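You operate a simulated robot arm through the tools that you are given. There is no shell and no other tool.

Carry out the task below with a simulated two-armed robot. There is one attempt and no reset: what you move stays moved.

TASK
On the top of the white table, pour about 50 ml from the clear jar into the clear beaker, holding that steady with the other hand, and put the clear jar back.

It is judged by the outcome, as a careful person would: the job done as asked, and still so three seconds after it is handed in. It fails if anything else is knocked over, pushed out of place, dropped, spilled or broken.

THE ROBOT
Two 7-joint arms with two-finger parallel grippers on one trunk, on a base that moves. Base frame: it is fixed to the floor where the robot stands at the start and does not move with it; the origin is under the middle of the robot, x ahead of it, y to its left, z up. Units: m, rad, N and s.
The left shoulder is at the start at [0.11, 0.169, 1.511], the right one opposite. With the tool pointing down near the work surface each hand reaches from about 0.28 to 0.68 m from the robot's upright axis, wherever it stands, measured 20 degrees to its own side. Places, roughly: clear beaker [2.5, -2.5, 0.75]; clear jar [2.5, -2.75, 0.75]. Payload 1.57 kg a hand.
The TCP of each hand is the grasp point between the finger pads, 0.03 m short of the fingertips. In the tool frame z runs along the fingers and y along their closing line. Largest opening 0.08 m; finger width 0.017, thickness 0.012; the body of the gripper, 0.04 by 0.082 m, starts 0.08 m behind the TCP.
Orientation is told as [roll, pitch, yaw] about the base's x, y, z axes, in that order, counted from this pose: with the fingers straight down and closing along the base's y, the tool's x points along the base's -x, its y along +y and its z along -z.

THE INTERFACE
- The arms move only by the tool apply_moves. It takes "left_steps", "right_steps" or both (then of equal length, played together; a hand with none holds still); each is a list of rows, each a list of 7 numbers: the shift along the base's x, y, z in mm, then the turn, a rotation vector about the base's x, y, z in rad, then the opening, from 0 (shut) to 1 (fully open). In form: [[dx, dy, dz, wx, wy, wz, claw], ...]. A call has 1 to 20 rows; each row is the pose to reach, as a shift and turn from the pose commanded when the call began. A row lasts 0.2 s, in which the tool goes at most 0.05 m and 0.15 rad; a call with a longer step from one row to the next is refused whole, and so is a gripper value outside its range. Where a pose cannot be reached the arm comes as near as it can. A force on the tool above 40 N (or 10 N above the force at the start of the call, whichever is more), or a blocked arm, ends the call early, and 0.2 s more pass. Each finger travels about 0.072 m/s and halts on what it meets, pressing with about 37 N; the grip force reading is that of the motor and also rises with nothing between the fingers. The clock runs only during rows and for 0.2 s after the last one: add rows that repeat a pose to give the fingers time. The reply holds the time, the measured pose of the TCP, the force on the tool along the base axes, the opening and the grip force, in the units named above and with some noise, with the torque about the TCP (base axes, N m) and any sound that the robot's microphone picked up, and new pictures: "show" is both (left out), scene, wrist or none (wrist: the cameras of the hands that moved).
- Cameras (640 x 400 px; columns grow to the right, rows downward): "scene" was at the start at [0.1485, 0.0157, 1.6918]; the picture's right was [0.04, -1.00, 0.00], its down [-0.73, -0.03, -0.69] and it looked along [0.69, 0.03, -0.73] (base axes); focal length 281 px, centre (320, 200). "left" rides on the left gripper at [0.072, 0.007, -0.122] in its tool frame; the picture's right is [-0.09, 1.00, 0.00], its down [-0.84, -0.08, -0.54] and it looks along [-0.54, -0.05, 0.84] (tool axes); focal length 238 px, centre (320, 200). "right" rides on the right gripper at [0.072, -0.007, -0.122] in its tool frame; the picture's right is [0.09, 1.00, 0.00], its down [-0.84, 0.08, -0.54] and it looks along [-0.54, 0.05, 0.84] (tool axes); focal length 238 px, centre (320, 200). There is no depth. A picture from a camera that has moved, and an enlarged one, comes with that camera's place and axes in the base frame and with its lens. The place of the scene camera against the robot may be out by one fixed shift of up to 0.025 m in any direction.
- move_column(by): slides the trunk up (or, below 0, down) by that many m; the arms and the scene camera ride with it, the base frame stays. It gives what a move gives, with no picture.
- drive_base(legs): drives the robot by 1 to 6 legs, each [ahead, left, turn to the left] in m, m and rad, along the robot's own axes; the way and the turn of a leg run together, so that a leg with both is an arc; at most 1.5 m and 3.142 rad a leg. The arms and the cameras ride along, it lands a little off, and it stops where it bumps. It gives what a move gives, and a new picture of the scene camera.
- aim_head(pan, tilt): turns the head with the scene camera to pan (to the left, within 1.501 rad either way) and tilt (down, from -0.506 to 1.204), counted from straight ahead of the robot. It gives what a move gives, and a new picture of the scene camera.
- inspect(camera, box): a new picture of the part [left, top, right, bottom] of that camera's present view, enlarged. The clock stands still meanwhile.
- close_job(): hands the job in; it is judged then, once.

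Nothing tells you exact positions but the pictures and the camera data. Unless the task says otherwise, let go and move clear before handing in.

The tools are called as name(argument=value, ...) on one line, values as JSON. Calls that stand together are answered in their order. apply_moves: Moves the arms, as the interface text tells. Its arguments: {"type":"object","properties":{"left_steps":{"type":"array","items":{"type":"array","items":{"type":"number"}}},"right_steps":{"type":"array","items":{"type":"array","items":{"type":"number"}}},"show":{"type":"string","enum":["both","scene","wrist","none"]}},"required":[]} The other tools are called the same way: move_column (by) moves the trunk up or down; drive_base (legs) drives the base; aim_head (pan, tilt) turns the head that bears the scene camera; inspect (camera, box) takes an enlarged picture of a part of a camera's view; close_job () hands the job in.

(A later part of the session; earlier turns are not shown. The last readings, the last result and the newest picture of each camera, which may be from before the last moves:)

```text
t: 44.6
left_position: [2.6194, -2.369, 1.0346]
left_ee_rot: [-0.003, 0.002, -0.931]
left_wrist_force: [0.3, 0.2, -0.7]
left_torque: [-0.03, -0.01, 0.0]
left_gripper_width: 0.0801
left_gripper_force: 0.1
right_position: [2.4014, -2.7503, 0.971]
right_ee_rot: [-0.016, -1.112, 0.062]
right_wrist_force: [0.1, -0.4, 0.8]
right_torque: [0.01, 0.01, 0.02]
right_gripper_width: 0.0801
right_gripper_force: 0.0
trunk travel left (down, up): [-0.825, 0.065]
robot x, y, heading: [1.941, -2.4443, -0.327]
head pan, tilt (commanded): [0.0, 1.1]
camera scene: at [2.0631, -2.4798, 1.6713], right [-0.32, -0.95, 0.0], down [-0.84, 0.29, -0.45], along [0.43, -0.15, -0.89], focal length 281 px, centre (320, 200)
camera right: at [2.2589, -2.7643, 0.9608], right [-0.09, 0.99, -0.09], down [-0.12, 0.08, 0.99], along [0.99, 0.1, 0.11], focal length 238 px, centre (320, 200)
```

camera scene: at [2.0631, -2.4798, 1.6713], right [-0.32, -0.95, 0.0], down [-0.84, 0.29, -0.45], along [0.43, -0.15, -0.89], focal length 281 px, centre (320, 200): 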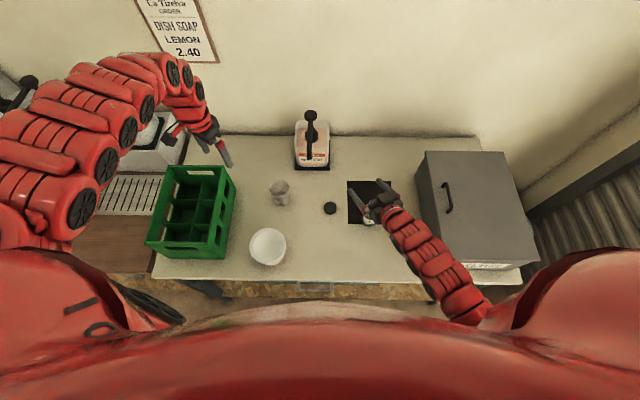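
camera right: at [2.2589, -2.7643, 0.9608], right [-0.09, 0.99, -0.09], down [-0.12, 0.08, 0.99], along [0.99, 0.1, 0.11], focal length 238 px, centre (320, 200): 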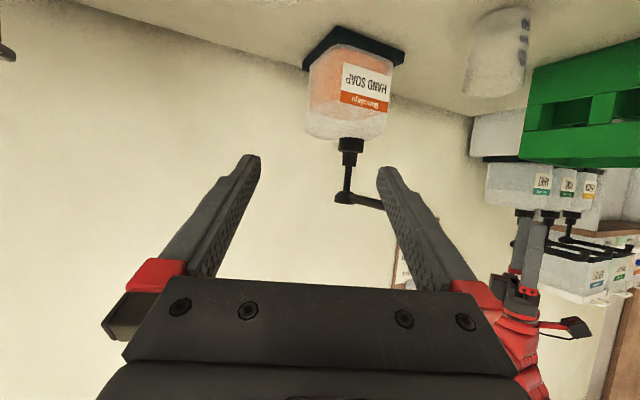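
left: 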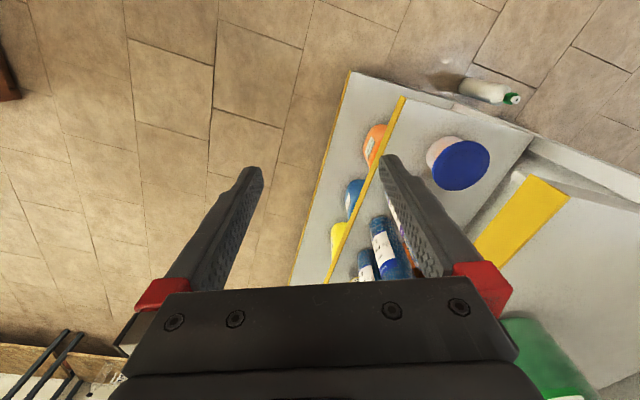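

The right hand is parked near the jar. Now I orient the left hand: yaw and pitch so its fingers point right-forward and 45° down toward the beaker, still high above.

apply_moves(left_steps=[[-20, 0, 0, 0, 0, -0.12, 1], [-40, 0, 0, 0, 0, -0.22, 1]], show="none")

apply_moves(left_steps=[[-10, 0, 8, -0.123, -0.055, 0, 1], [-20, 0, 15, -0.246, -0.11, 0, 1], [-30, 0, 20, -0.37, -0.165, 0, 1], [-40, 0, 25, -0.493, -0.22, 0, 1], [-50, 0, 30, -0.616, -0.275, 0, 1], [-60, 0, 30, -0.73, -0.326, 0, 1]], show="both")

```text
t: 45.2
left_position: [2.6132, -2.3716, 1.0224]
left_ee_rot: [-0.006, 0.005, -1.151]
left_wrist_force: [0.8, -0.4, -0.1]
left_torque: [0.0, 0.0, -0.01]
left_gripper_width: 0.08
left_gripper_force: 0.0
left hand out of reach, approached as far as the arm can: row 1, 2
right_position: [2.4021, -2.749, 0.9694]
right_ee_rot: [-0.014, -1.109, 0.065]
right_wrist_force: [0.0, -0.2, 0.6]
right_torque: [-0.01, 0.01, 0.0]
right_gripper_width: 0.0801
right_gripper_force: 0.1
trunk travel left (down, up): [-0.825, 0.065]
robot x, y, heading: [1.9427, -2.4395, -0.333]
head pan, tilt (commanded): [0.0, 1.1]
```

```text
t: 46.6
left_position: [2.6125, -2.3515, 1.0075]
left_ee_rot: [-0.006, -0.8, -1.15]
left_wrist_force: [0.0, 0.7, 0.1]
left_torque: [0.01, 0.03, -0.01]
left_gripper_width: 0.0801
left_gripper_force: 0.0
left hand out of reach, approached as far as the arm can: row 1, 2, 3, 4, 5, 6
right_position: [2.4013, -2.75, 0.9702]
right_ee_rot: [-0.018, -1.11, 0.066]
right_wrist_force: [0.4, -0.3, -0.5]
right_torque: [-0.01, 0.0, 0.01]
right_gripper_width: 0.0802
right_gripper_force: 0.1
trunk travel left (down, up): [-0.825, 0.065]
robot x, y, heading: [1.9406, -2.4456, -0.333]
head pan, tilt (commanded): [0.0, 1.1]
camera scene: at [2.0626, -2.4789, 1.6714], right [-0.32, -0.95, 0.0], down [-0.84, 0.29, -0.45], along [0.43, -0.15, -0.89], focal length 281 px, centre (320, 200)
camera left: at [2.564, -2.2225, 1.0421], right [0.94, 0.34, 0.06], down [0.01, -0.21, 0.98], along [0.35, -0.92, -0.2], focal length 238 px, centre (320, 200)
```

scene: 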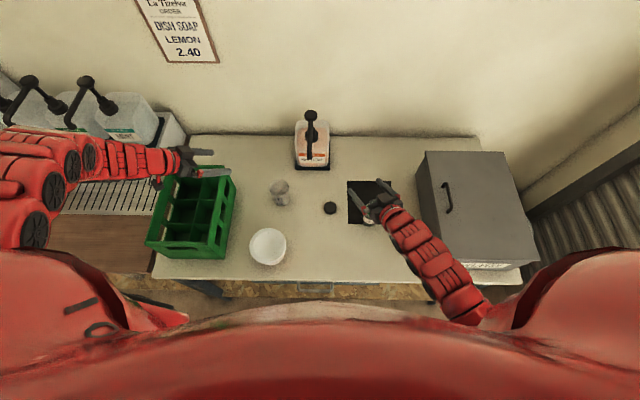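
left: 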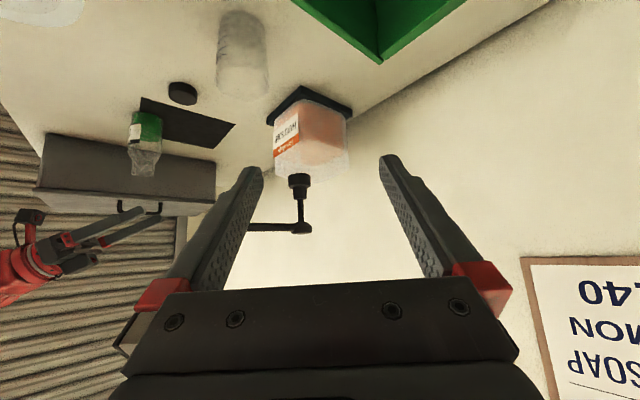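

The left arm's elbow swings out over the neighbouring bench. Before lowering the trunk I look left to make sure it is clear of the things there.

aim_head(pan=0.7, tilt=0.75)

```text
t: 47.7
left_position: [2.6133, -2.3523, 1.0084]
left_ee_rot: [-0.008, -0.796, -1.148]
left_wrist_force: [-0.4, -0.6, -0.3]
left_torque: [0.0, -0.04, 0.02]
left_gripper_width: 0.0799
left_gripper_force: 0.0
right_position: [2.4016, -2.7505, 0.9703]
right_ee_rot: [-0.016, -1.11, 0.065]
right_wrist_force: [-0.7, -0.2, 0.6]
right_torque: [-0.01, 0.0, 0.01]
right_gripper_width: 0.08
right_gripper_force: 0.1
trunk travel left (down, up): [-0.825, 0.065]
robot x, y, heading: [1.9382, -2.4478, -0.331]
head pan, tilt (commanded): [0.7, 0.75]
camera scene: at [2.0806, -2.4292, 1.697], right [0.36, -0.93, 0.0], down [-0.64, -0.25, -0.73], along [0.68, 0.26, -0.68], focal length 281 px, centre (320, 200)
```

scene: 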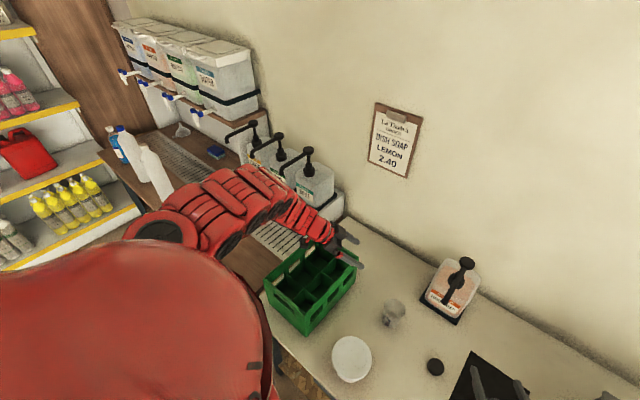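

The forearm is clear but near the soap dispensers, so I first bring the left hand down and right toward the beaker (still well above it), away from that bench.

apply_moves(left_steps=[[-15, -15, -18, 0, 0, 0, 1], [-35, -28, -36, 0, 0, 0, 1], [-55, -38, -54, 0, 0, 0, 1], [-75, -45, -72, 0, 0, 0, 1], [-97, -48, -88, 0, 0, 0, 1], [-97, -48, -88, 0, 0, 0, 1]], show="both")

```text
t: 49.0
left_position: [2.5723, -2.3555, 0.9251]
left_ee_rot: [0.103, -0.791, -1.216]
left_wrist_force: [-9.2, 4.1, 35.8]
left_torque: [0.2, -1.32, 0.25]
left_gripper_width: 0.0774
left_gripper_force: 0.1
left hand out of reach, approached as far as the arm can: row 1, 2, 3, 4, 5, 6
right_position: [2.3977, -2.7482, 0.9724]
right_ee_rot: [-0.021, -1.114, 0.072]
right_wrist_force: [0.2, -0.6, 0.2]
right_torque: [0.0, -0.04, 0.0]
right_gripper_width: 0.0797
right_gripper_force: 0.0
trunk travel left (down, up): [-0.825, 0.065]
robot x, y, heading: [1.9399, -2.4469, -0.326]
head pan, tilt (commanded): [0.7, 0.75]
stopped in row 6 (left hand): the force on the tool passed its limit at 163 N (the readings are from after the stop); the commanded pose is now the measured one
camera scene: at [2.0734, -2.4267, 1.6977], right [0.36, -0.93, 0.0], down [-0.63, -0.25, -0.73], along [0.68, 0.27, -0.68], focal length 281 px, centre (320, 200)
camera left: at [2.5185, -2.2275, 0.96], right [0.93, 0.35, 0.14], down [-0.05, -0.24, 0.97], along [0.37, -0.9, -0.21], focal length 238 px, centre (320, 200)
```

scene: 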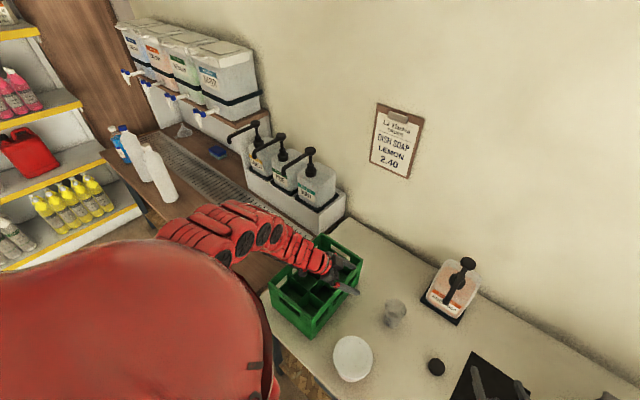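
left: 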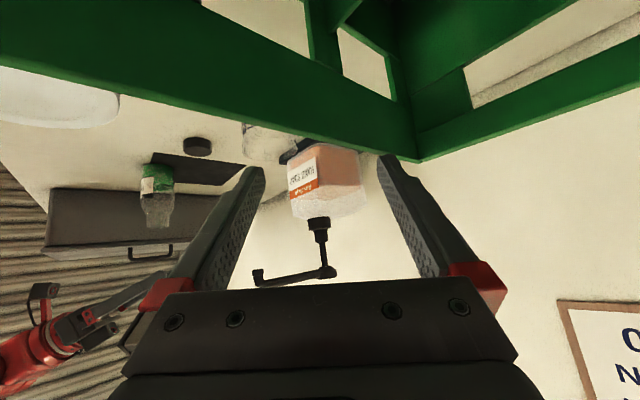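

The left hand pressed onto the crate, which is taller than I judged. I lift straight up at once and then check the crate.

apply_moves(left_steps=[[0, 0, 10, 0, 0, 0, 1], [0, 0, 25, 0, 0, 0, 1], [2, 0, 45, 0, 0, 0, 1], [4, 0, 65, 0, 0, 0, 1], [4, 0, 75, 0, 0, 0, 1]], show="both")

```text
t: 50.2
left_position: [2.6264, -2.3662, 0.9946]
left_ee_rot: [0.092, -0.783, -1.21]
left_wrist_force: [0.1, 1.2, 0.0]
left_torque: [0.01, 0.03, 0.0]
left_gripper_width: 0.0799
left_gripper_force: 0.1
left hand out of reach, approached as far as the arm can: row 1, 2, 3, 4, 5
right_position: [2.4032, -2.748, 0.9703]
right_ee_rot: [-0.015, -1.109, 0.069]
right_wrist_force: [0.5, 0.0, 0.6]
right_torque: [-0.01, 0.01, 0.01]
right_gripper_width: 0.0799
right_gripper_force: 0.0
trunk travel left (down, up): [-0.825, 0.065]
robot x, y, heading: [1.9413, -2.4463, -0.325]
head pan, tilt (commanded): [0.7, 0.75]
camera scene: at [2.0808, -2.4291, 1.697], right [0.36, -0.93, 0.0], down [-0.64, -0.25, -0.73], along [0.68, 0.27, -0.68], focal length 281 px, centre (320, 200)
camera left: at [2.5755, -2.2391, 1.0321], right [0.93, 0.35, 0.13], down [-0.04, -0.25, 0.97], along [0.37, -0.9, -0.21], focal length 238 px, centre (320, 200)
```

scene: 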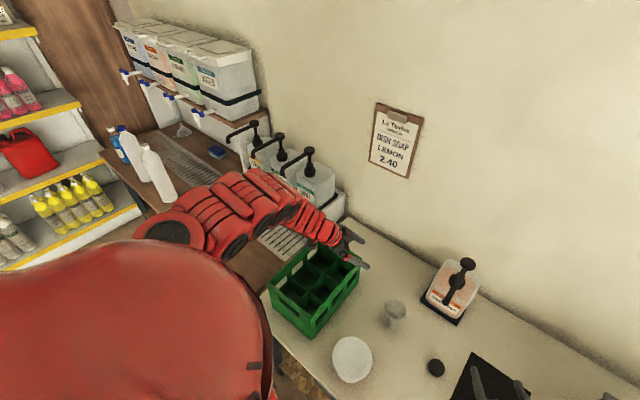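
left: 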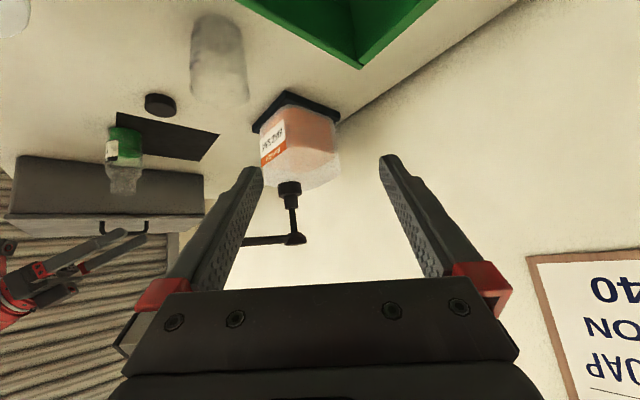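

Everything still stands. I look straight ahead again to compare the crate's position with the earlier view.

aim_head(pan=0.0, tilt=1.1)

inspect(camera="scene", box=[130, 130, 330, 290])

inspect(camera="scene", box=[220, 140, 420, 265])

```text
t: 51.2
left_position: [2.6279, -2.3651, 0.9948]
left_ee_rot: [0.093, -0.784, -1.209]
left_wrist_force: [-0.4, -0.4, -0.7]
left_torque: [0.02, -0.02, 0.0]
left_gripper_width: 0.0799
left_gripper_force: 0.0
right_position: [2.4018, -2.7481, 0.9713]
right_ee_rot: [-0.017, -1.111, 0.068]
right_wrist_force: [-0.2, 0.1, 0.3]
right_torque: [-0.01, -0.02, -0.01]
right_gripper_width: 0.08
right_gripper_force: 0.0
trunk travel left (down, up): [-0.825, 0.065]
robot x, y, heading: [1.9382, -2.4466, -0.327]
head pan, tilt (commanded): [0.0, 1.1]
camera scene: at [2.0636, -2.4791, 1.6713], right [-0.32, -0.95, 0.0], down [-0.84, 0.29, -0.45], along [0.43, -0.15, -0.89], focal length 281 px, centre (320, 200)
```

scene: 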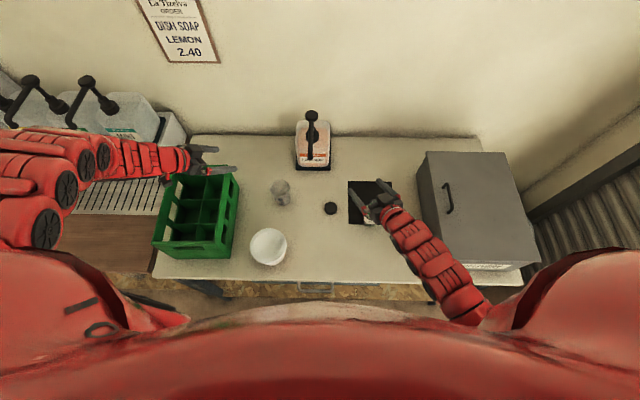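

```text
2.50 times, centred on (230, 210) of scene
camera zoom: at [2.0636, -2.4791, 1.6713], right [-0.32, -0.95, 0.0], down [-0.84, 0.29, -0.45], along [0.43, -0.15, -0.89], focal length 702 px, centre (545, 175)
```

zoom: 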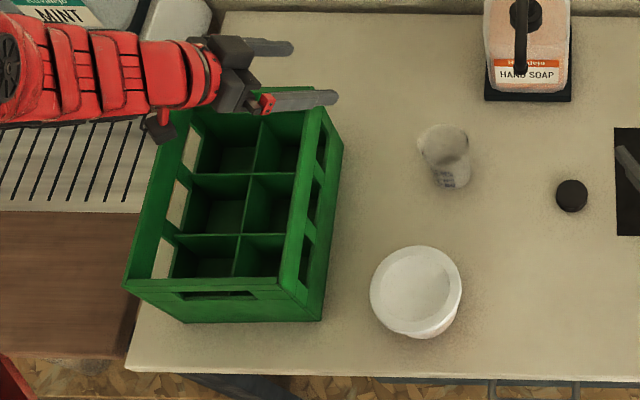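

```text
3.20 times, centred on (320, 202) of scene
camera zoom: at [2.0636, -2.4791, 1.6713], right [-0.32, -0.95, 0.0], down [-0.84, 0.29, -0.45], along [0.43, -0.15, -0.89], focal length 899 px, centre (320, 192)
```

zoom: 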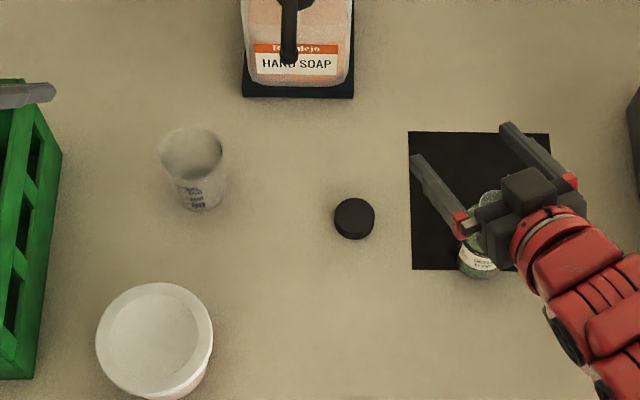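

The crate got shifted about 2 cm to the right and slightly turned by that contact; its rim is higher (~0.90) than I thought. I will set it back: first bring the left hand back to fingers-down above its right wall.

apply_moves(left_steps=[[0, 0, 5, 0.117, 0.061, 0, 1], [0, 0, 10, 0.233, 0.122, 0, 1], [0, 0, 15, 0.35, 0.183, 0, 1], [0, 0, 20, 0.467, 0.243, 0, 1], [0, 0, 25, 0.583, 0.304, 0, 1], [0, 0, 30, 0.7, 0.365, 0, 1]], show="none")

apply_moves(left_steps=[[0, 0, 0, 0, 0, 0.14, 1], [-5, 3, 0, 0, 0, 0.28, 1], [-15, 6, 0, 0, 0, 0.42, 1], [-25, 9, 0, 0, 0, 0.56, 1], [-35, 12, -5, 0, 0, 0.7, 1], [-45, 15, -10, 0, 0, 0.82, 1], [-55, 18, -10, 0, 0, 0.876, 1]], show="both")

```text
t: 52.6
left_position: [2.6294, -2.3694, 1.0234]
left_ee_rot: [0.008, 0.007, -1.175]
left_wrist_force: [-0.4, 0.6, 0.9]
left_torque: [0.05, 0.04, -0.05]
left_gripper_width: 0.0799
left_gripper_force: 0.0
left hand out of reach, approached as far as the arm can: row 1, 2, 3, 4, 5
right_position: [2.4041, -2.7511, 0.9693]
right_ee_rot: [-0.01, -1.109, 0.061]
right_wrist_force: [0.3, -1.1, -1.3]
right_torque: [0.0, -0.06, 0.05]
right_gripper_width: 0.0799
right_gripper_force: 0.1
trunk travel left (down, up): [-0.825, 0.065]
robot x, y, heading: [1.9405, -2.4454, -0.327]
head pan, tilt (commanded): [0.0, 1.1]
```

```text
t: 54.2
left_position: [2.606, -2.3502, 1.0002]
left_ee_rot: [0.007, 0.004, -0.298]
left_wrist_force: [-0.1, 0.5, -0.1]
left_torque: [0.0, -0.03, -0.02]
left_gripper_width: 0.08
left_gripper_force: 0.2
left hand out of reach, approached as far as the arm can: row 3, 4, 5, 6, 7
right_position: [2.403, -2.748, 0.9691]
right_ee_rot: [-0.018, -1.109, 0.068]
right_wrist_force: [1.0, 0.2, 0.3]
right_torque: [-0.02, -0.04, -0.02]
right_gripper_width: 0.0799
right_gripper_force: 0.0
trunk travel left (down, up): [-0.825, 0.065]
robot x, y, heading: [1.942, -2.4447, -0.334]
head pan, tilt (commanded): [0.0, 1.1]
camera scene: at [2.0638, -2.4794, 1.6713], right [-0.32, -0.95, 0.0], down [-0.84, 0.29, -0.45], along [0.43, -0.15, -0.89], focal length 281 px, centre (320, 200)
camera left: at [2.5399, -2.324, 1.124], right [0.38, 0.93, 0.01], down [0.78, -0.32, 0.54], along [0.5, -0.2, -0.84], focal length 238 px, centre (320, 200)
```

scene: 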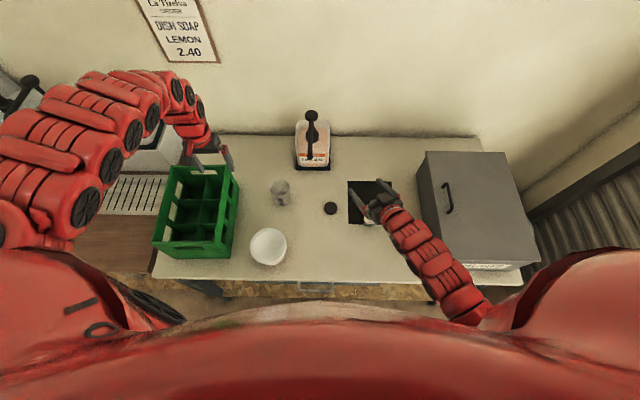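
left: 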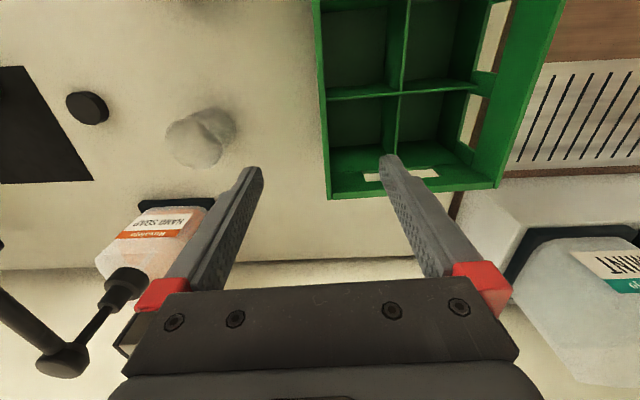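

Wrist camera: the crate's right wall runs below the left hand, rear-right top corner near (2.675, -2.366, 0.90), thin wall. I lower the open fingers astride this wall within the rear compartment.

apply_moves(left_steps=[[4, 1, -20, 0, 0, 0, 1], [9, 2, -40, 0, 0, 0, 1], [9, 2, -60, 0, 0, 0, 1], [9, 2, -80, 0, 0, 0, 1], [9, 2, -95, 0, 0, 0, 1], [9, 2, -105, 0, 0, 0, 1]], show="both")

```text
t: 55.6
left_position: [2.616, -2.349, 0.8944]
left_ee_rot: [0.009, 0.002, -0.299]
left_wrist_force: [0.2, 0.4, 0.3]
left_torque: [0.02, 0.0, 0.01]
left_gripper_width: 0.08
left_gripper_force: 0.1
right_position: [2.4025, -2.7478, 0.9708]
right_ee_rot: [-0.015, -1.111, 0.069]
right_wrist_force: [-0.2, -0.7, 0.7]
right_torque: [0.01, 0.02, -0.02]
right_gripper_width: 0.0802
right_gripper_force: 0.1
trunk travel left (down, up): [-0.825, 0.065]
robot x, y, heading: [1.9378, -2.4453, -0.325]
head pan, tilt (commanded): [0.0, 1.1]
camera scene: at [2.0637, -2.4791, 1.6713], right [-0.32, -0.95, 0.0], down [-0.84, 0.29, -0.45], along [0.43, -0.15, -0.89], focal length 281 px, centre (320, 200)
camera left: at [2.5493, -2.3218, 1.0187], right [0.38, 0.92, 0.01], down [0.78, -0.33, 0.54], along [0.5, -0.2, -0.84], focal length 238 px, centre (320, 200)
```

scene: 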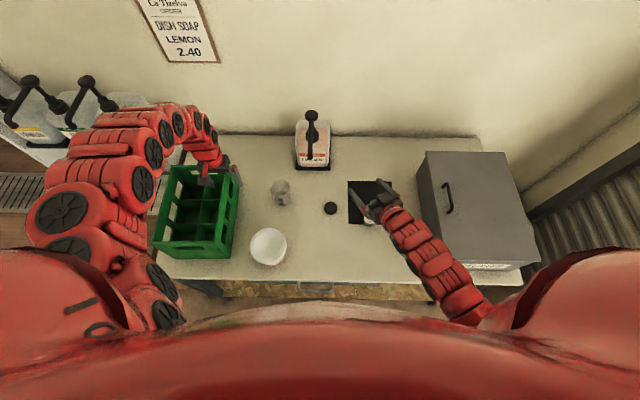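
left: 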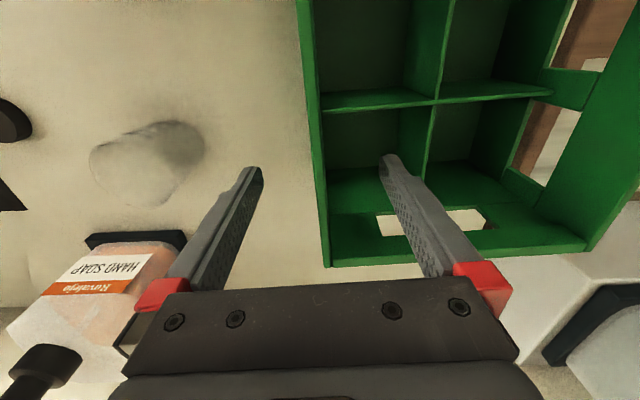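

The fingers straddle the wall centrally. I close on it, then shift the crate gently about 13 mm left, 4 mm back and turn it back slightly.

apply_moves(left_steps=[[0, 0, 0, 0, 0, 0, 0.5], [0, 0, 0, 0, 0, 0, 0], [0, 0, 0, 0, 0, 0, 0], [0, 0, 0, 0, 0, 0, 0], [0, 0, 0, 0, 0, 0, 0]], show="none")

apply_moves(left_steps=[[0, 3, 0, 0, 0, -0.012, 0], [0, 7, 0, 0, 0, -0.025, 0], [0, 10, 0, 0, 0, -0.04, 0], [0, 14, 0, 0, 0, -0.05, 0], [0, 14, 0, 0, 0, -0.05, 0]], show="both")

```text
t: 56.8
left_position: [2.6153, -2.3489, 0.8955]
left_ee_rot: [0.008, 0.001, -0.299]
left_wrist_force: [-0.1, 0.4, 0.7]
left_torque: [-0.51, -0.01, -0.17]
left_gripper_width: 0.0061
left_gripper_force: 26.1
right_position: [2.4034, -2.7488, 0.9698]
right_ee_rot: [-0.017, -1.11, 0.068]
right_wrist_force: [-0.3, 0.1, -0.8]
right_torque: [-0.01, 0.04, 0.02]
right_gripper_width: 0.0797
right_gripper_force: 0.0
trunk travel left (down, up): [-0.825, 0.065]
robot x, y, heading: [1.9412, -2.4461, -0.323]
head pan, tilt (commanded): [0.0, 1.1]
```

```text
t: 58.0
left_position: [2.6138, -2.3353, 0.8951]
left_ee_rot: [0.008, 0.004, -0.349]
left_wrist_force: [0.0, -4.5, 6.5]
left_torque: [-0.63, 0.78, 0.09]
left_gripper_width: 0.0058
left_gripper_force: 25.5
right_position: [2.4023, -2.7495, 0.9696]
right_ee_rot: [-0.016, -1.11, 0.068]
right_wrist_force: [-0.2, -0.1, -1.0]
right_torque: [0.02, 0.0, 0.01]
right_gripper_width: 0.08
right_gripper_force: 0.0
trunk travel left (down, up): [-0.825, 0.065]
robot x, y, heading: [1.94, -2.4456, -0.327]
head pan, tilt (commanded): [0.0, 1.1]
camera scene: at [2.0626, -2.4799, 1.6714], right [-0.32, -0.95, 0.0], down [-0.84, 0.29, -0.45], along [0.43, -0.15, -0.89], focal length 281 px, centre (320, 200)
camera left: at [2.5495, -2.305, 1.0186], right [0.43, 0.9, 0.01], down [0.76, -0.36, 0.54], along [0.49, -0.22, -0.84], focal length 238 px, centre (320, 200)
```

scene: 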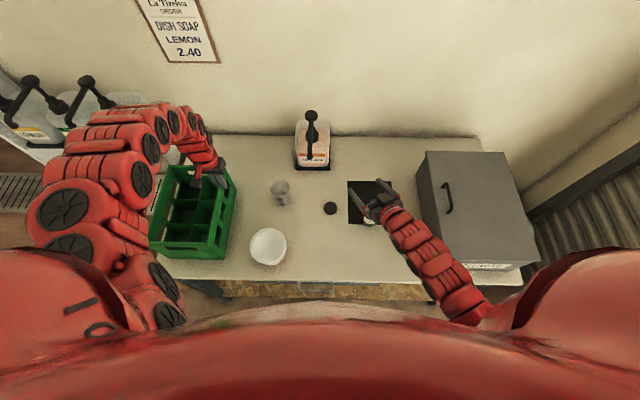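
left: 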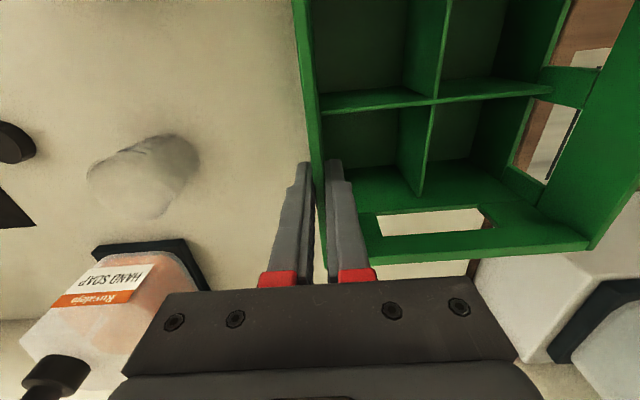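

inspect(camera="scene", box=[220, 140, 420, 265])

inspect(camera="scene", box=[130, 160, 290, 270])

```text
3.20 times, centred on (320, 202) of scene
camera zoom: at [2.0626, -2.4799, 1.6714], right [-0.32, -0.95, 0.0], down [-0.84, 0.29, -0.45], along [0.43, -0.15, -0.89], focal length 899 px, centre (320, 192)
```

zoom: 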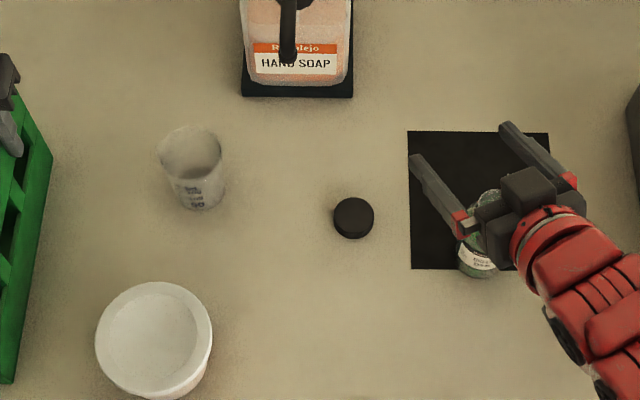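

```text
3.64 times, centred on (210, 215) of scene
camera zoom: at [2.0626, -2.4799, 1.6714], right [-0.32, -0.95, 0.0], down [-0.84, 0.29, -0.45], along [0.43, -0.15, -0.89], focal length 1022 px, centre (720, 146)
```

zoom: 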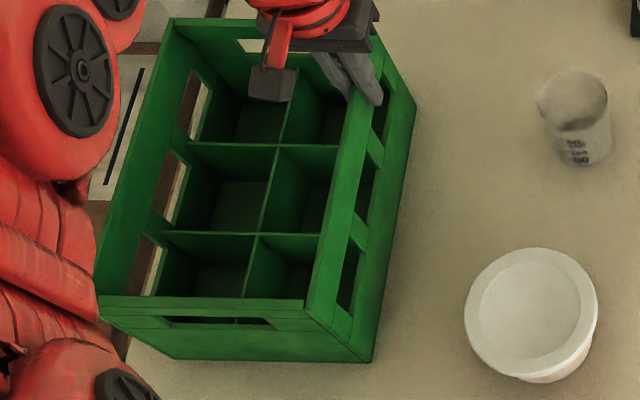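

The crate's outline now matches its original place within a millimetre or two. I open the fingers and lift straight off.

apply_moves(left_steps=[[0, 0, 0, 0, 0, 0, 0.4], [0, 0, 0, 0, 0, 0, 0.6], [0, 0, 0, 0, 0, 0, 0.6], [0, 0, 20, 0, 0, 0, 0.6], [0, 0, 45, 0, 0, 0, 0.6], [0, 0, 70, 0, 0, 0, 0.6], [0, 0, 95, 0, 0, 0, 0.8], [0, 0, 105, 0, 0, 0, 1]], show="both")

inspect(camera="scene", box=[220, 140, 420, 265])

```text
t: 59.8
left_position: [2.6146, -2.3361, 1.0011]
left_ee_rot: [0.006, 0.0, -0.349]
left_wrist_force: [-0.6, 0.1, 0.1]
left_torque: [-0.02, -0.03, 0.04]
left_gripper_width: 0.0802
left_gripper_force: 0.0
left hand out of reach, approached as far as the arm can: row 7
right_position: [2.4013, -2.7485, 0.9723]
right_ee_rot: [-0.017, -1.11, 0.07]
right_wrist_force: [-0.6, -0.7, -0.6]
right_torque: [0.0, 0.02, 0.0]
right_gripper_width: 0.0802
right_gripper_force: 0.0
trunk travel left (down, up): [-0.825, 0.065]
robot x, y, heading: [1.9412, -2.4437, -0.324]
head pan, tilt (commanded): [0.0, 1.1]
camera scene: at [2.0624, -2.4783, 1.6715], right [-0.32, -0.95, 0.0], down [-0.84, 0.29, -0.45], along [0.43, -0.15, -0.89], focal length 281 px, centre (320, 200)
camera left: at [2.5497, -2.3044, 1.1236], right [0.43, 0.9, 0.01], down [0.76, -0.36, 0.54], along [0.49, -0.23, -0.84], focal length 238 px, centre (320, 200)
```

scene: 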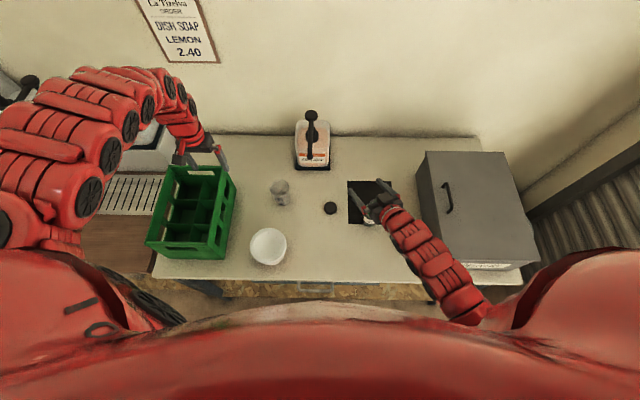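
left: 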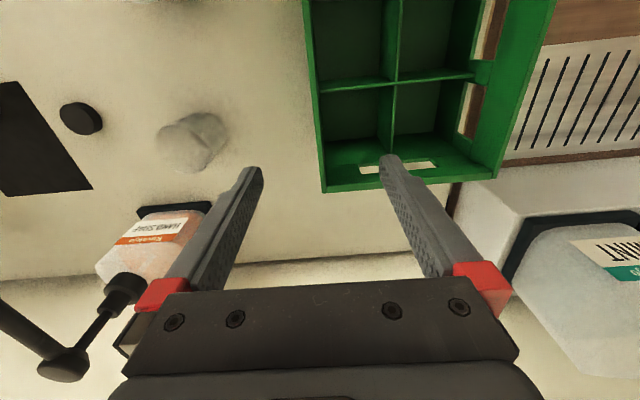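

```text
3.20 times, centred on (320, 202) of scene
camera zoom: at [2.0624, -2.4783, 1.6715], right [-0.32, -0.95, 0.0], down [-0.84, 0.29, -0.45], along [0.43, -0.15, -0.89], focal length 899 px, centre (320, 192)
```

zoom: 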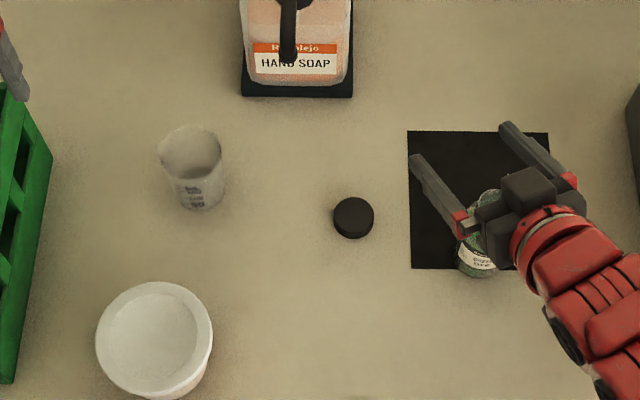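

The crate is back in place. Now I localise the beaker and table precisely with the left wrist camera.

inspect(camera="left", box=[130, 90, 258, 190])

inspect(camera="scene", box=[256, 165, 306, 215])

```text
4.00 times, centred on (194, 140) of left
camera zoom: at [2.5497, -2.3044, 1.1236], right [0.43, 0.9, 0.01], down [0.76, -0.36, 0.54], along [0.49, -0.23, -0.84], focal length 953 px, centre (824, 440)
```

zoom: 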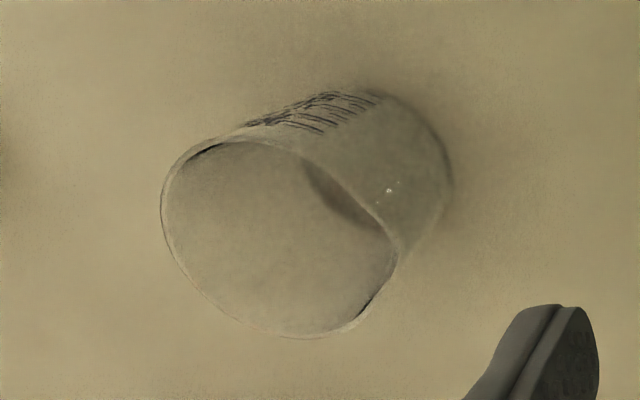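

```text
8.00 times, centred on (281, 190) of scene
camera zoom: at [2.0624, -2.4783, 1.6715], right [-0.32, -0.95, 0.0], down [-0.84, 0.29, -0.45], along [0.43, -0.15, -0.89], focal length 2248 px, centre (632, 280)
```

zoom: 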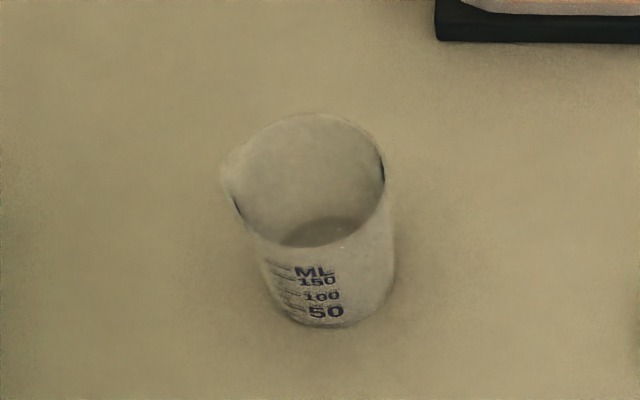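

Beaker axis is at about (2.576, -2.510), rim near z 0.826, table top about 0.745. I now pitch the left hand forward (yaw near straight) while bringing it right, staying high.

apply_moves(left_steps=[[-5, -10, 5, -0.046, -0.125, 0, 1], [-10, -20, 10, -0.091, -0.25, 0, 1], [-18, -30, 15, -0.137, -0.376, 0, 1], [-25, -40, 20, -0.182, -0.5, 0, 1], [-33, -50, 20, -0.228, -0.627, 0, 1], [-40, -60, 20, -0.274, -0.752, 0, 1], [-40, -60, 20, -0.274, -0.752, 0, 1]], show="both")

```text
t: 61.4
left_position: [2.7358, -2.4265, 1.0139]
left_ee_rot: [-0.002, -0.792, -0.349]
left_wrist_force: [0.2, 0.4, 0.8]
left_torque: [-0.03, 0.01, 0.02]
left_gripper_width: 0.0798
left_gripper_force: 0.1
left hand out of reach, approached as far as the arm can: row 1, 2, 3, 4, 5, 6, 7
right_position: [2.4021, -2.7475, 0.9703]
right_ee_rot: [-0.019, -1.11, 0.071]
right_wrist_force: [-0.8, 1.5, -0.1]
right_torque: [0.0, -0.02, -0.01]
right_gripper_width: 0.0801
right_gripper_force: 0.0
trunk travel left (down, up): [-0.825, 0.065]
robot x, y, heading: [1.9418, -2.444, -0.326]
head pan, tilt (commanded): [0.0, 1.1]
camera scene: at [2.0633, -2.4772, 1.6714], right [-0.32, -0.95, 0.0], down [-0.84, 0.29, -0.45], along [0.43, -0.15, -0.89], focal length 281 px, centre (320, 200)
camera left: at [2.6107, -2.3734, 1.0491], right [0.4, 0.91, 0.06], down [0.17, -0.14, 0.98], along [0.9, -0.38, -0.21], focal length 238 px, centre (320, 200)
```

scene: 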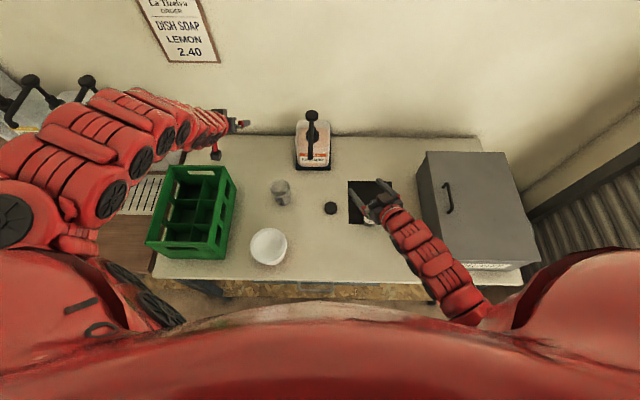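
left: 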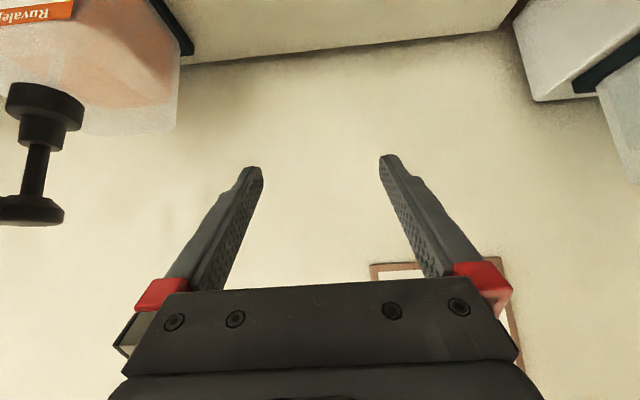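

The left wrist cannot come nearer at this height. I try moving right, lower, then back toward the beaker, watching the reach report.

apply_moves(left_steps=[[-10, -28, 0, 0, 0, 0, 1], [-20, -57, 0, 0, 0, 0, 1], [-25, -57, -20, 0, 0, 0, 1], [-35, -55, -40, 0, 0, 0, 1], [-50, -50, -60, 0, 0, 0, 1], [-70, -43, -70, 0, 0, 0, 1], [-90, -36, -75, 0, 0, 0, 1], [-110, -30, -80, 0, 0, 0, 1]], show="both")

```text
t: 63.2
left_position: [2.6955, -2.4696, 0.9364]
left_ee_rot: [-0.077, -0.728, -0.411]
left_wrist_force: [-0.1, -0.4, 0.6]
left_torque: [-0.03, 0.01, 0.02]
left_gripper_width: 0.0799
left_gripper_force: 0.0
left hand out of reach, approached as far as the arm can: row 1, 2, 3, 4, 5, 6, 7, 8
right_position: [2.402, -2.7498, 0.9704]
right_ee_rot: [-0.016, -1.109, 0.067]
right_wrist_force: [0.1, -0.6, 0.1]
right_torque: [-0.01, 0.0, 0.01]
right_gripper_width: 0.0801
right_gripper_force: 0.0
trunk travel left (down, up): [-0.825, 0.065]
robot x, y, heading: [1.9391, -2.4491, -0.327]
head pan, tilt (commanded): [0.0, 1.1]
camera scene: at [2.063, -2.4816, 1.6713], right [-0.32, -0.95, 0.0], down [-0.84, 0.29, -0.45], along [0.43, -0.14, -0.89], focal length 281 px, centre (320, 200)
camera left: at [2.5788, -2.4001, 0.9797], right [0.51, 0.86, 0.0], down [0.22, -0.14, 0.97], along [0.83, -0.49, -0.26], focal length 238 px, centre (320, 200)
```

scene: 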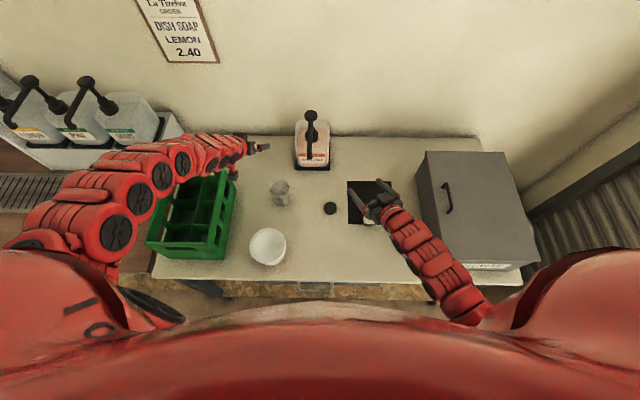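
left: 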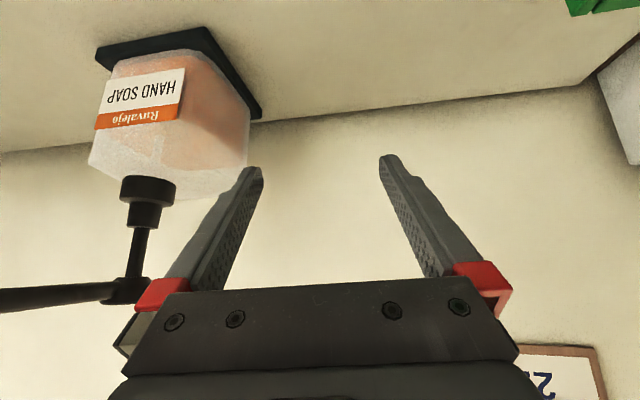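

The left arm is stuck in an elbow-out posture with a large minimum reach. I will raise it, back the robot off 0.5 m into free space, and re-pose the left arm there like the right one.

apply_moves(left_steps=[[5, 5, 15, 0, 0, 0, 1], [10, 10, 30, 0, 0, 0, 1], [15, 15, 45, 0, 0, 0, 1]], show="none")

drive_base(legs=[[-0.55, 0, 0]])

```text
t: 64.0
left_position: [2.7111, -2.4514, 0.9822]
left_ee_rot: [-0.078, -0.731, -0.408]
left_wrist_force: [1.2, -0.1, 0.6]
left_torque: [-0.02, 0.04, -0.03]
left_gripper_width: 0.08
left_gripper_force: 0.1
right_position: [2.4034, -2.7479, 0.9692]
right_ee_rot: [-0.016, -1.11, 0.07]
right_wrist_force: [0.0, 1.3, -0.1]
right_torque: [-0.01, -0.05, -0.01]
right_gripper_width: 0.08
right_gripper_force: 0.1
trunk travel left (down, up): [-0.825, 0.065]
robot x, y, heading: [1.9392, -2.4436, -0.327]
head pan, tilt (commanded): [0.0, 1.1]
```

```text
t: 67.2
left_position: [2.1905, -2.2775, 0.9821]
left_ee_rot: [-0.078, -0.729, -0.411]
left_wrist_force: [-0.1, -0.7, -0.7]
left_torque: [-0.02, 0.0, 0.0]
left_gripper_width: 0.0799
left_gripper_force: 0.0
right_position: [1.8827, -2.5722, 0.9707]
right_ee_rot: [-0.014, -1.109, 0.065]
right_wrist_force: [0.5, -0.3, -0.7]
right_torque: [0.01, 0.03, -0.01]
right_gripper_width: 0.0801
right_gripper_force: 0.1
trunk travel left (down, up): [-0.825, 0.065]
robot x, y, heading: [1.4192, -2.2701, -0.331]
head pan, tilt (commanded): [0.0, 1.1]
camera scene: at [1.5441, -2.3025, 1.6713], right [-0.32, -0.95, 0.0], down [-0.84, 0.29, -0.45], along [0.43, -0.15, -0.89], focal length 281 px, centre (320, 200)
```

scene: 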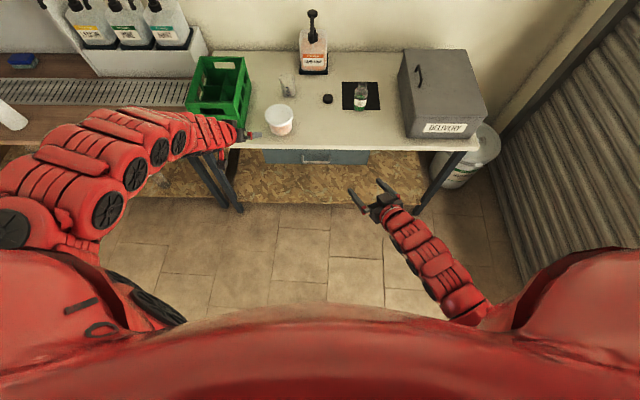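

I'm clear of the table. Now I move the left hand down and inward in free space to fold its elbow the other way.

apply_moves(left_steps=[[-10, 3, -30, 0, 0, 0, 1], [-20, 7, -60, 0, 0, 0, 1], [-40, 14, -90, 0, 0, 0, 1], [-70, 24, -120, 0, 0, 0, 1], [-100, 34, -150, 0, 0, 0, 1], [-130, 45, -170, 0, 0, 0, 1], [-160, 55, -190, 0, 0, 0, 1], [-190, 66, -200, 0, 0, 0, 1], [-220, 76, -200, 0, 0, 0, 1], [-250, 87, -200, 0, 0, 0, 1]], show="scene")

```text
t: 69.4
left_position: [1.9669, -2.1823, 0.7505]
left_ee_rot: [-0.079, -0.733, -0.414]
left_wrist_force: [-0.1, -0.5, 0.6]
left_torque: [0.01, -0.01, -0.03]
left_gripper_width: 0.0802
left_gripper_force: 0.0
left hand out of reach, approached as far as the arm can: row 8, 9, 10
right_position: [1.8812, -2.5725, 0.9694]
right_ee_rot: [-0.018, -1.11, 0.067]
right_wrist_force: [0.1, 0.3, 0.7]
right_torque: [-0.01, 0.0, -0.02]
right_gripper_width: 0.0798
right_gripper_force: 0.1
trunk travel left (down, up): [-0.825, 0.065]
robot x, y, heading: [1.4184, -2.2677, -0.33]
head pan, tilt (commanded): [0.0, 1.1]
camera scene: at [1.5433, -2.3019, 1.6714], right [-0.32, -0.95, 0.0], down [-0.84, 0.29, -0.45], along [0.43, -0.15, -0.89], focal length 281 px, centre (320, 200)
```

scene: 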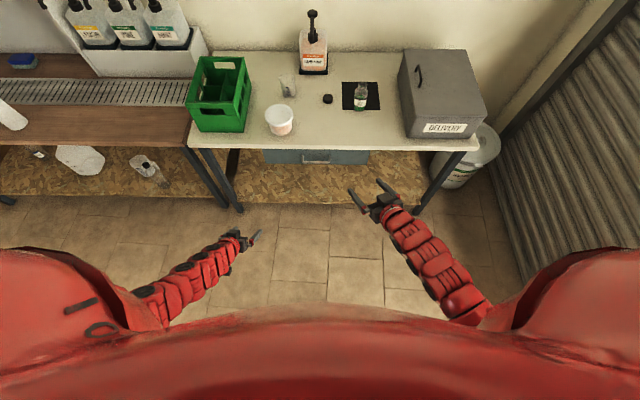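

The left elbow is tucked in now. I raise the hand in this posture toward a hover pose and check reach.

apply_moves(left_steps=[[5, -5, 30, 0, 0, 0, 1], [10, -10, 60, 0, 0, 0, 1], [15, -15, 90, 0, 0, 0, 1], [20, -20, 120, 0, 0, 0, 1], [25, -25, 150, 0, 0, 0, 1], [30, -30, 180, 0, 0, 0, 1], [35, -35, 205, 0, 0, 0, 1]], show="scene")

```text
t: 71.0
left_position: [2.024, -2.1847, 0.8186]
left_ee_rot: [-0.079, -0.73, -0.413]
left_wrist_force: [0.1, -0.3, -0.1]
left_torque: [0.01, -0.01, 0.0]
left_gripper_width: 0.0799
left_gripper_force: 0.1
left hand out of reach, approached as far as the arm can: row 1, 2, 3, 4, 5, 6, 7
right_position: [1.881, -2.5739, 0.9712]
right_ee_rot: [-0.017, -1.111, 0.065]
right_wrist_force: [-0.7, 0.3, -0.3]
right_torque: [-0.01, 0.0, 0.0]
right_gripper_width: 0.0801
right_gripper_force: 0.0
trunk travel left (down, up): [-0.825, 0.065]
robot x, y, heading: [1.42, -2.2661, -0.329]
head pan, tilt (commanded): [0.0, 1.1]
camera scene: at [1.5436, -2.3022, 1.6713], right [-0.32, -0.95, 0.0], down [-0.84, 0.29, -0.45], along [0.43, -0.15, -0.89], focal length 281 px, centre (320, 200)
```

scene: 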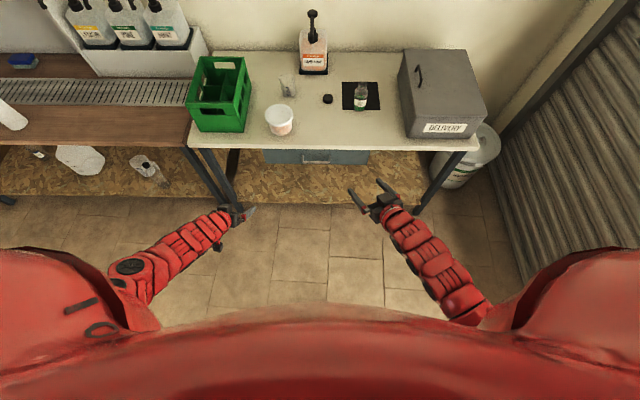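

In this posture the hand reaches nearer only with flatter fingers. I flatten the left fingers, yaw them toward the right, and raise the hand.

apply_moves(left_steps=[[0, 0, 10, -0.031, -0.103, 0.023, 1], [0, 0, 20, -0.062, -0.206, 0.045, 1], [0, 0, 30, -0.093, -0.309, 0.068, 1]], show="none")

apply_moves(left_steps=[[-10, 0, 10, 0, 0, -0.14, 1], [-20, 0, 20, 0, 0, -0.28, 1], [-30, 0, 30, 0, 0, -0.4, 1], [-40, 0, 45, 0, 0, -0.444, 1], [-50, 0, 60, 0, 0, -0.444, 1]], show="both")

```text
t: 71.8
left_position: [2.0595, -2.1674, 0.8404]
left_ee_rot: [-0.018, -0.964, -0.391]
left_wrist_force: [0.7, -0.3, -0.8]
left_torque: [0.0, -0.01, -0.05]
left_gripper_width: 0.0799
left_gripper_force: 0.0
left hand out of reach, approached as far as the arm can: row 1, 2, 3
right_position: [1.8825, -2.5735, 0.9697]
right_ee_rot: [-0.017, -1.111, 0.065]
right_wrist_force: [0.4, -0.2, 0.8]
right_torque: [0.03, 0.01, -0.01]
right_gripper_width: 0.08
right_gripper_force: 0.1
trunk travel left (down, up): [-0.825, 0.065]
robot x, y, heading: [1.4196, -2.2666, -0.329]
head pan, tilt (commanded): [0.0, 1.1]
```

```text
t: 73.0
left_position: [2.0211, -2.1635, 0.8839]
left_ee_rot: [-0.015, -0.968, -0.839]
left_wrist_force: [0.5, 0.2, -0.1]
left_torque: [0.0, -0.01, 0.02]
left_gripper_width: 0.08
left_gripper_force: 0.0
left hand out of reach, approached as far as the arm can: row 1, 5
right_position: [1.8821, -2.5744, 0.9695]
right_ee_rot: [-0.017, -1.109, 0.063]
right_wrist_force: [0.9, -0.6, 0.7]
right_torque: [0.03, -0.02, 0.0]
right_gripper_width: 0.0802
right_gripper_force: 0.0
trunk travel left (down, up): [-0.825, 0.065]
robot x, y, heading: [1.4209, -2.268, -0.332]
head pan, tilt (commanded): [0.0, 1.1]
camera scene: at [1.5444, -2.3037, 1.6712], right [-0.32, -0.95, 0.0], down [-0.84, 0.29, -0.45], along [0.43, -0.15, -0.89], focal length 281 px, centre (320, 200)
camera left: at [1.9339, -2.0516, 0.8949], right [0.78, 0.62, 0.07], down [-0.03, -0.07, 1.0], along [0.62, -0.78, -0.03], focal length 238 px, centre (320, 200)
```

scene: 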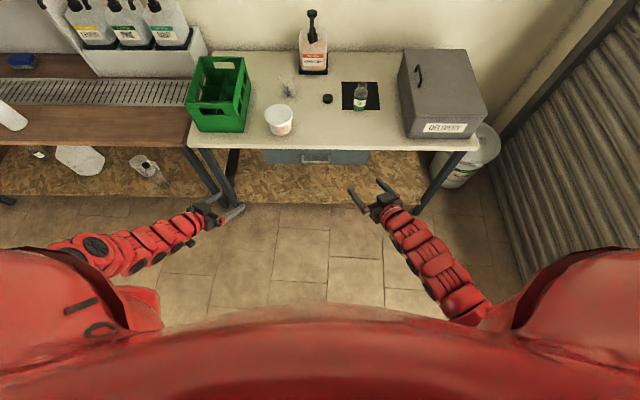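
left: 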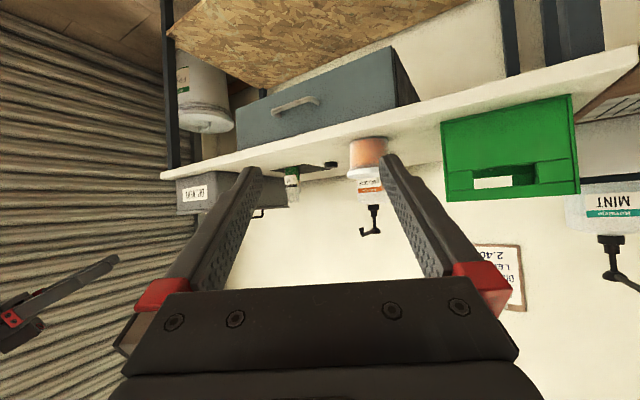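

The left camera gives a good side view of the table. I shift the left hand to the right and up toward the mirror image of the right hand's pose.

apply_moves(left_steps=[[-8, -23, 0, 0, 0, 0.03, 1], [-16, -46, 0, 0, 0, 0.06, 1], [-24, -70, 10, 0, 0, 0.1, 1], [-32, -92, 20, 0, 0, 0.12, 1], [-40, -113, 30, 0, 0, 0.12, 1], [-45, -130, 45, 0, 0, 0.12, 1]], show="scene")

```text
t: 74.4
left_position: [2.0504, -2.2728, 0.8629]
left_ee_rot: [-0.014, -0.964, -0.716]
left_wrist_force: [0.5, 0.2, -0.2]
left_torque: [0.0, 0.04, -0.04]
left_gripper_width: 0.08
left_gripper_force: 0.0
left hand out of reach, approached as far as the arm can: row 1, 2, 3, 4, 5, 6
right_position: [1.8839, -2.5744, 0.9683]
right_ee_rot: [-0.013, -1.108, 0.062]
right_wrist_force: [0.8, -0.2, -0.7]
right_torque: [0.0, 0.01, 0.0]
right_gripper_width: 0.08
right_gripper_force: 0.0
trunk travel left (down, up): [-0.825, 0.065]
robot x, y, heading: [1.4198, -2.2677, -0.328]
head pan, tilt (commanded): [0.0, 1.1]
camera scene: at [1.5467, -2.3053, 1.671], right [-0.32, -0.95, 0.0], down [-0.84, 0.29, -0.45], along [0.43, -0.15, -0.89], focal length 281 px, centre (320, 200)
```

scene: 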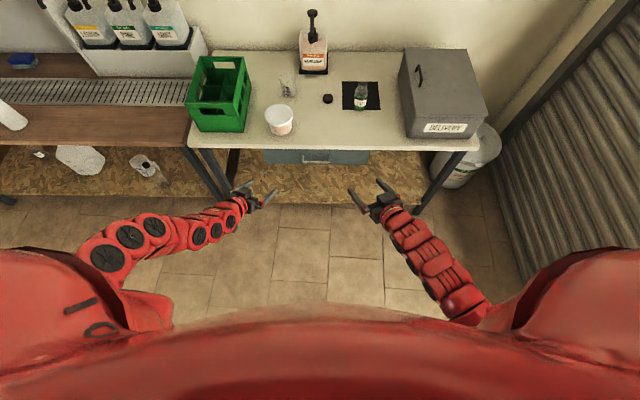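

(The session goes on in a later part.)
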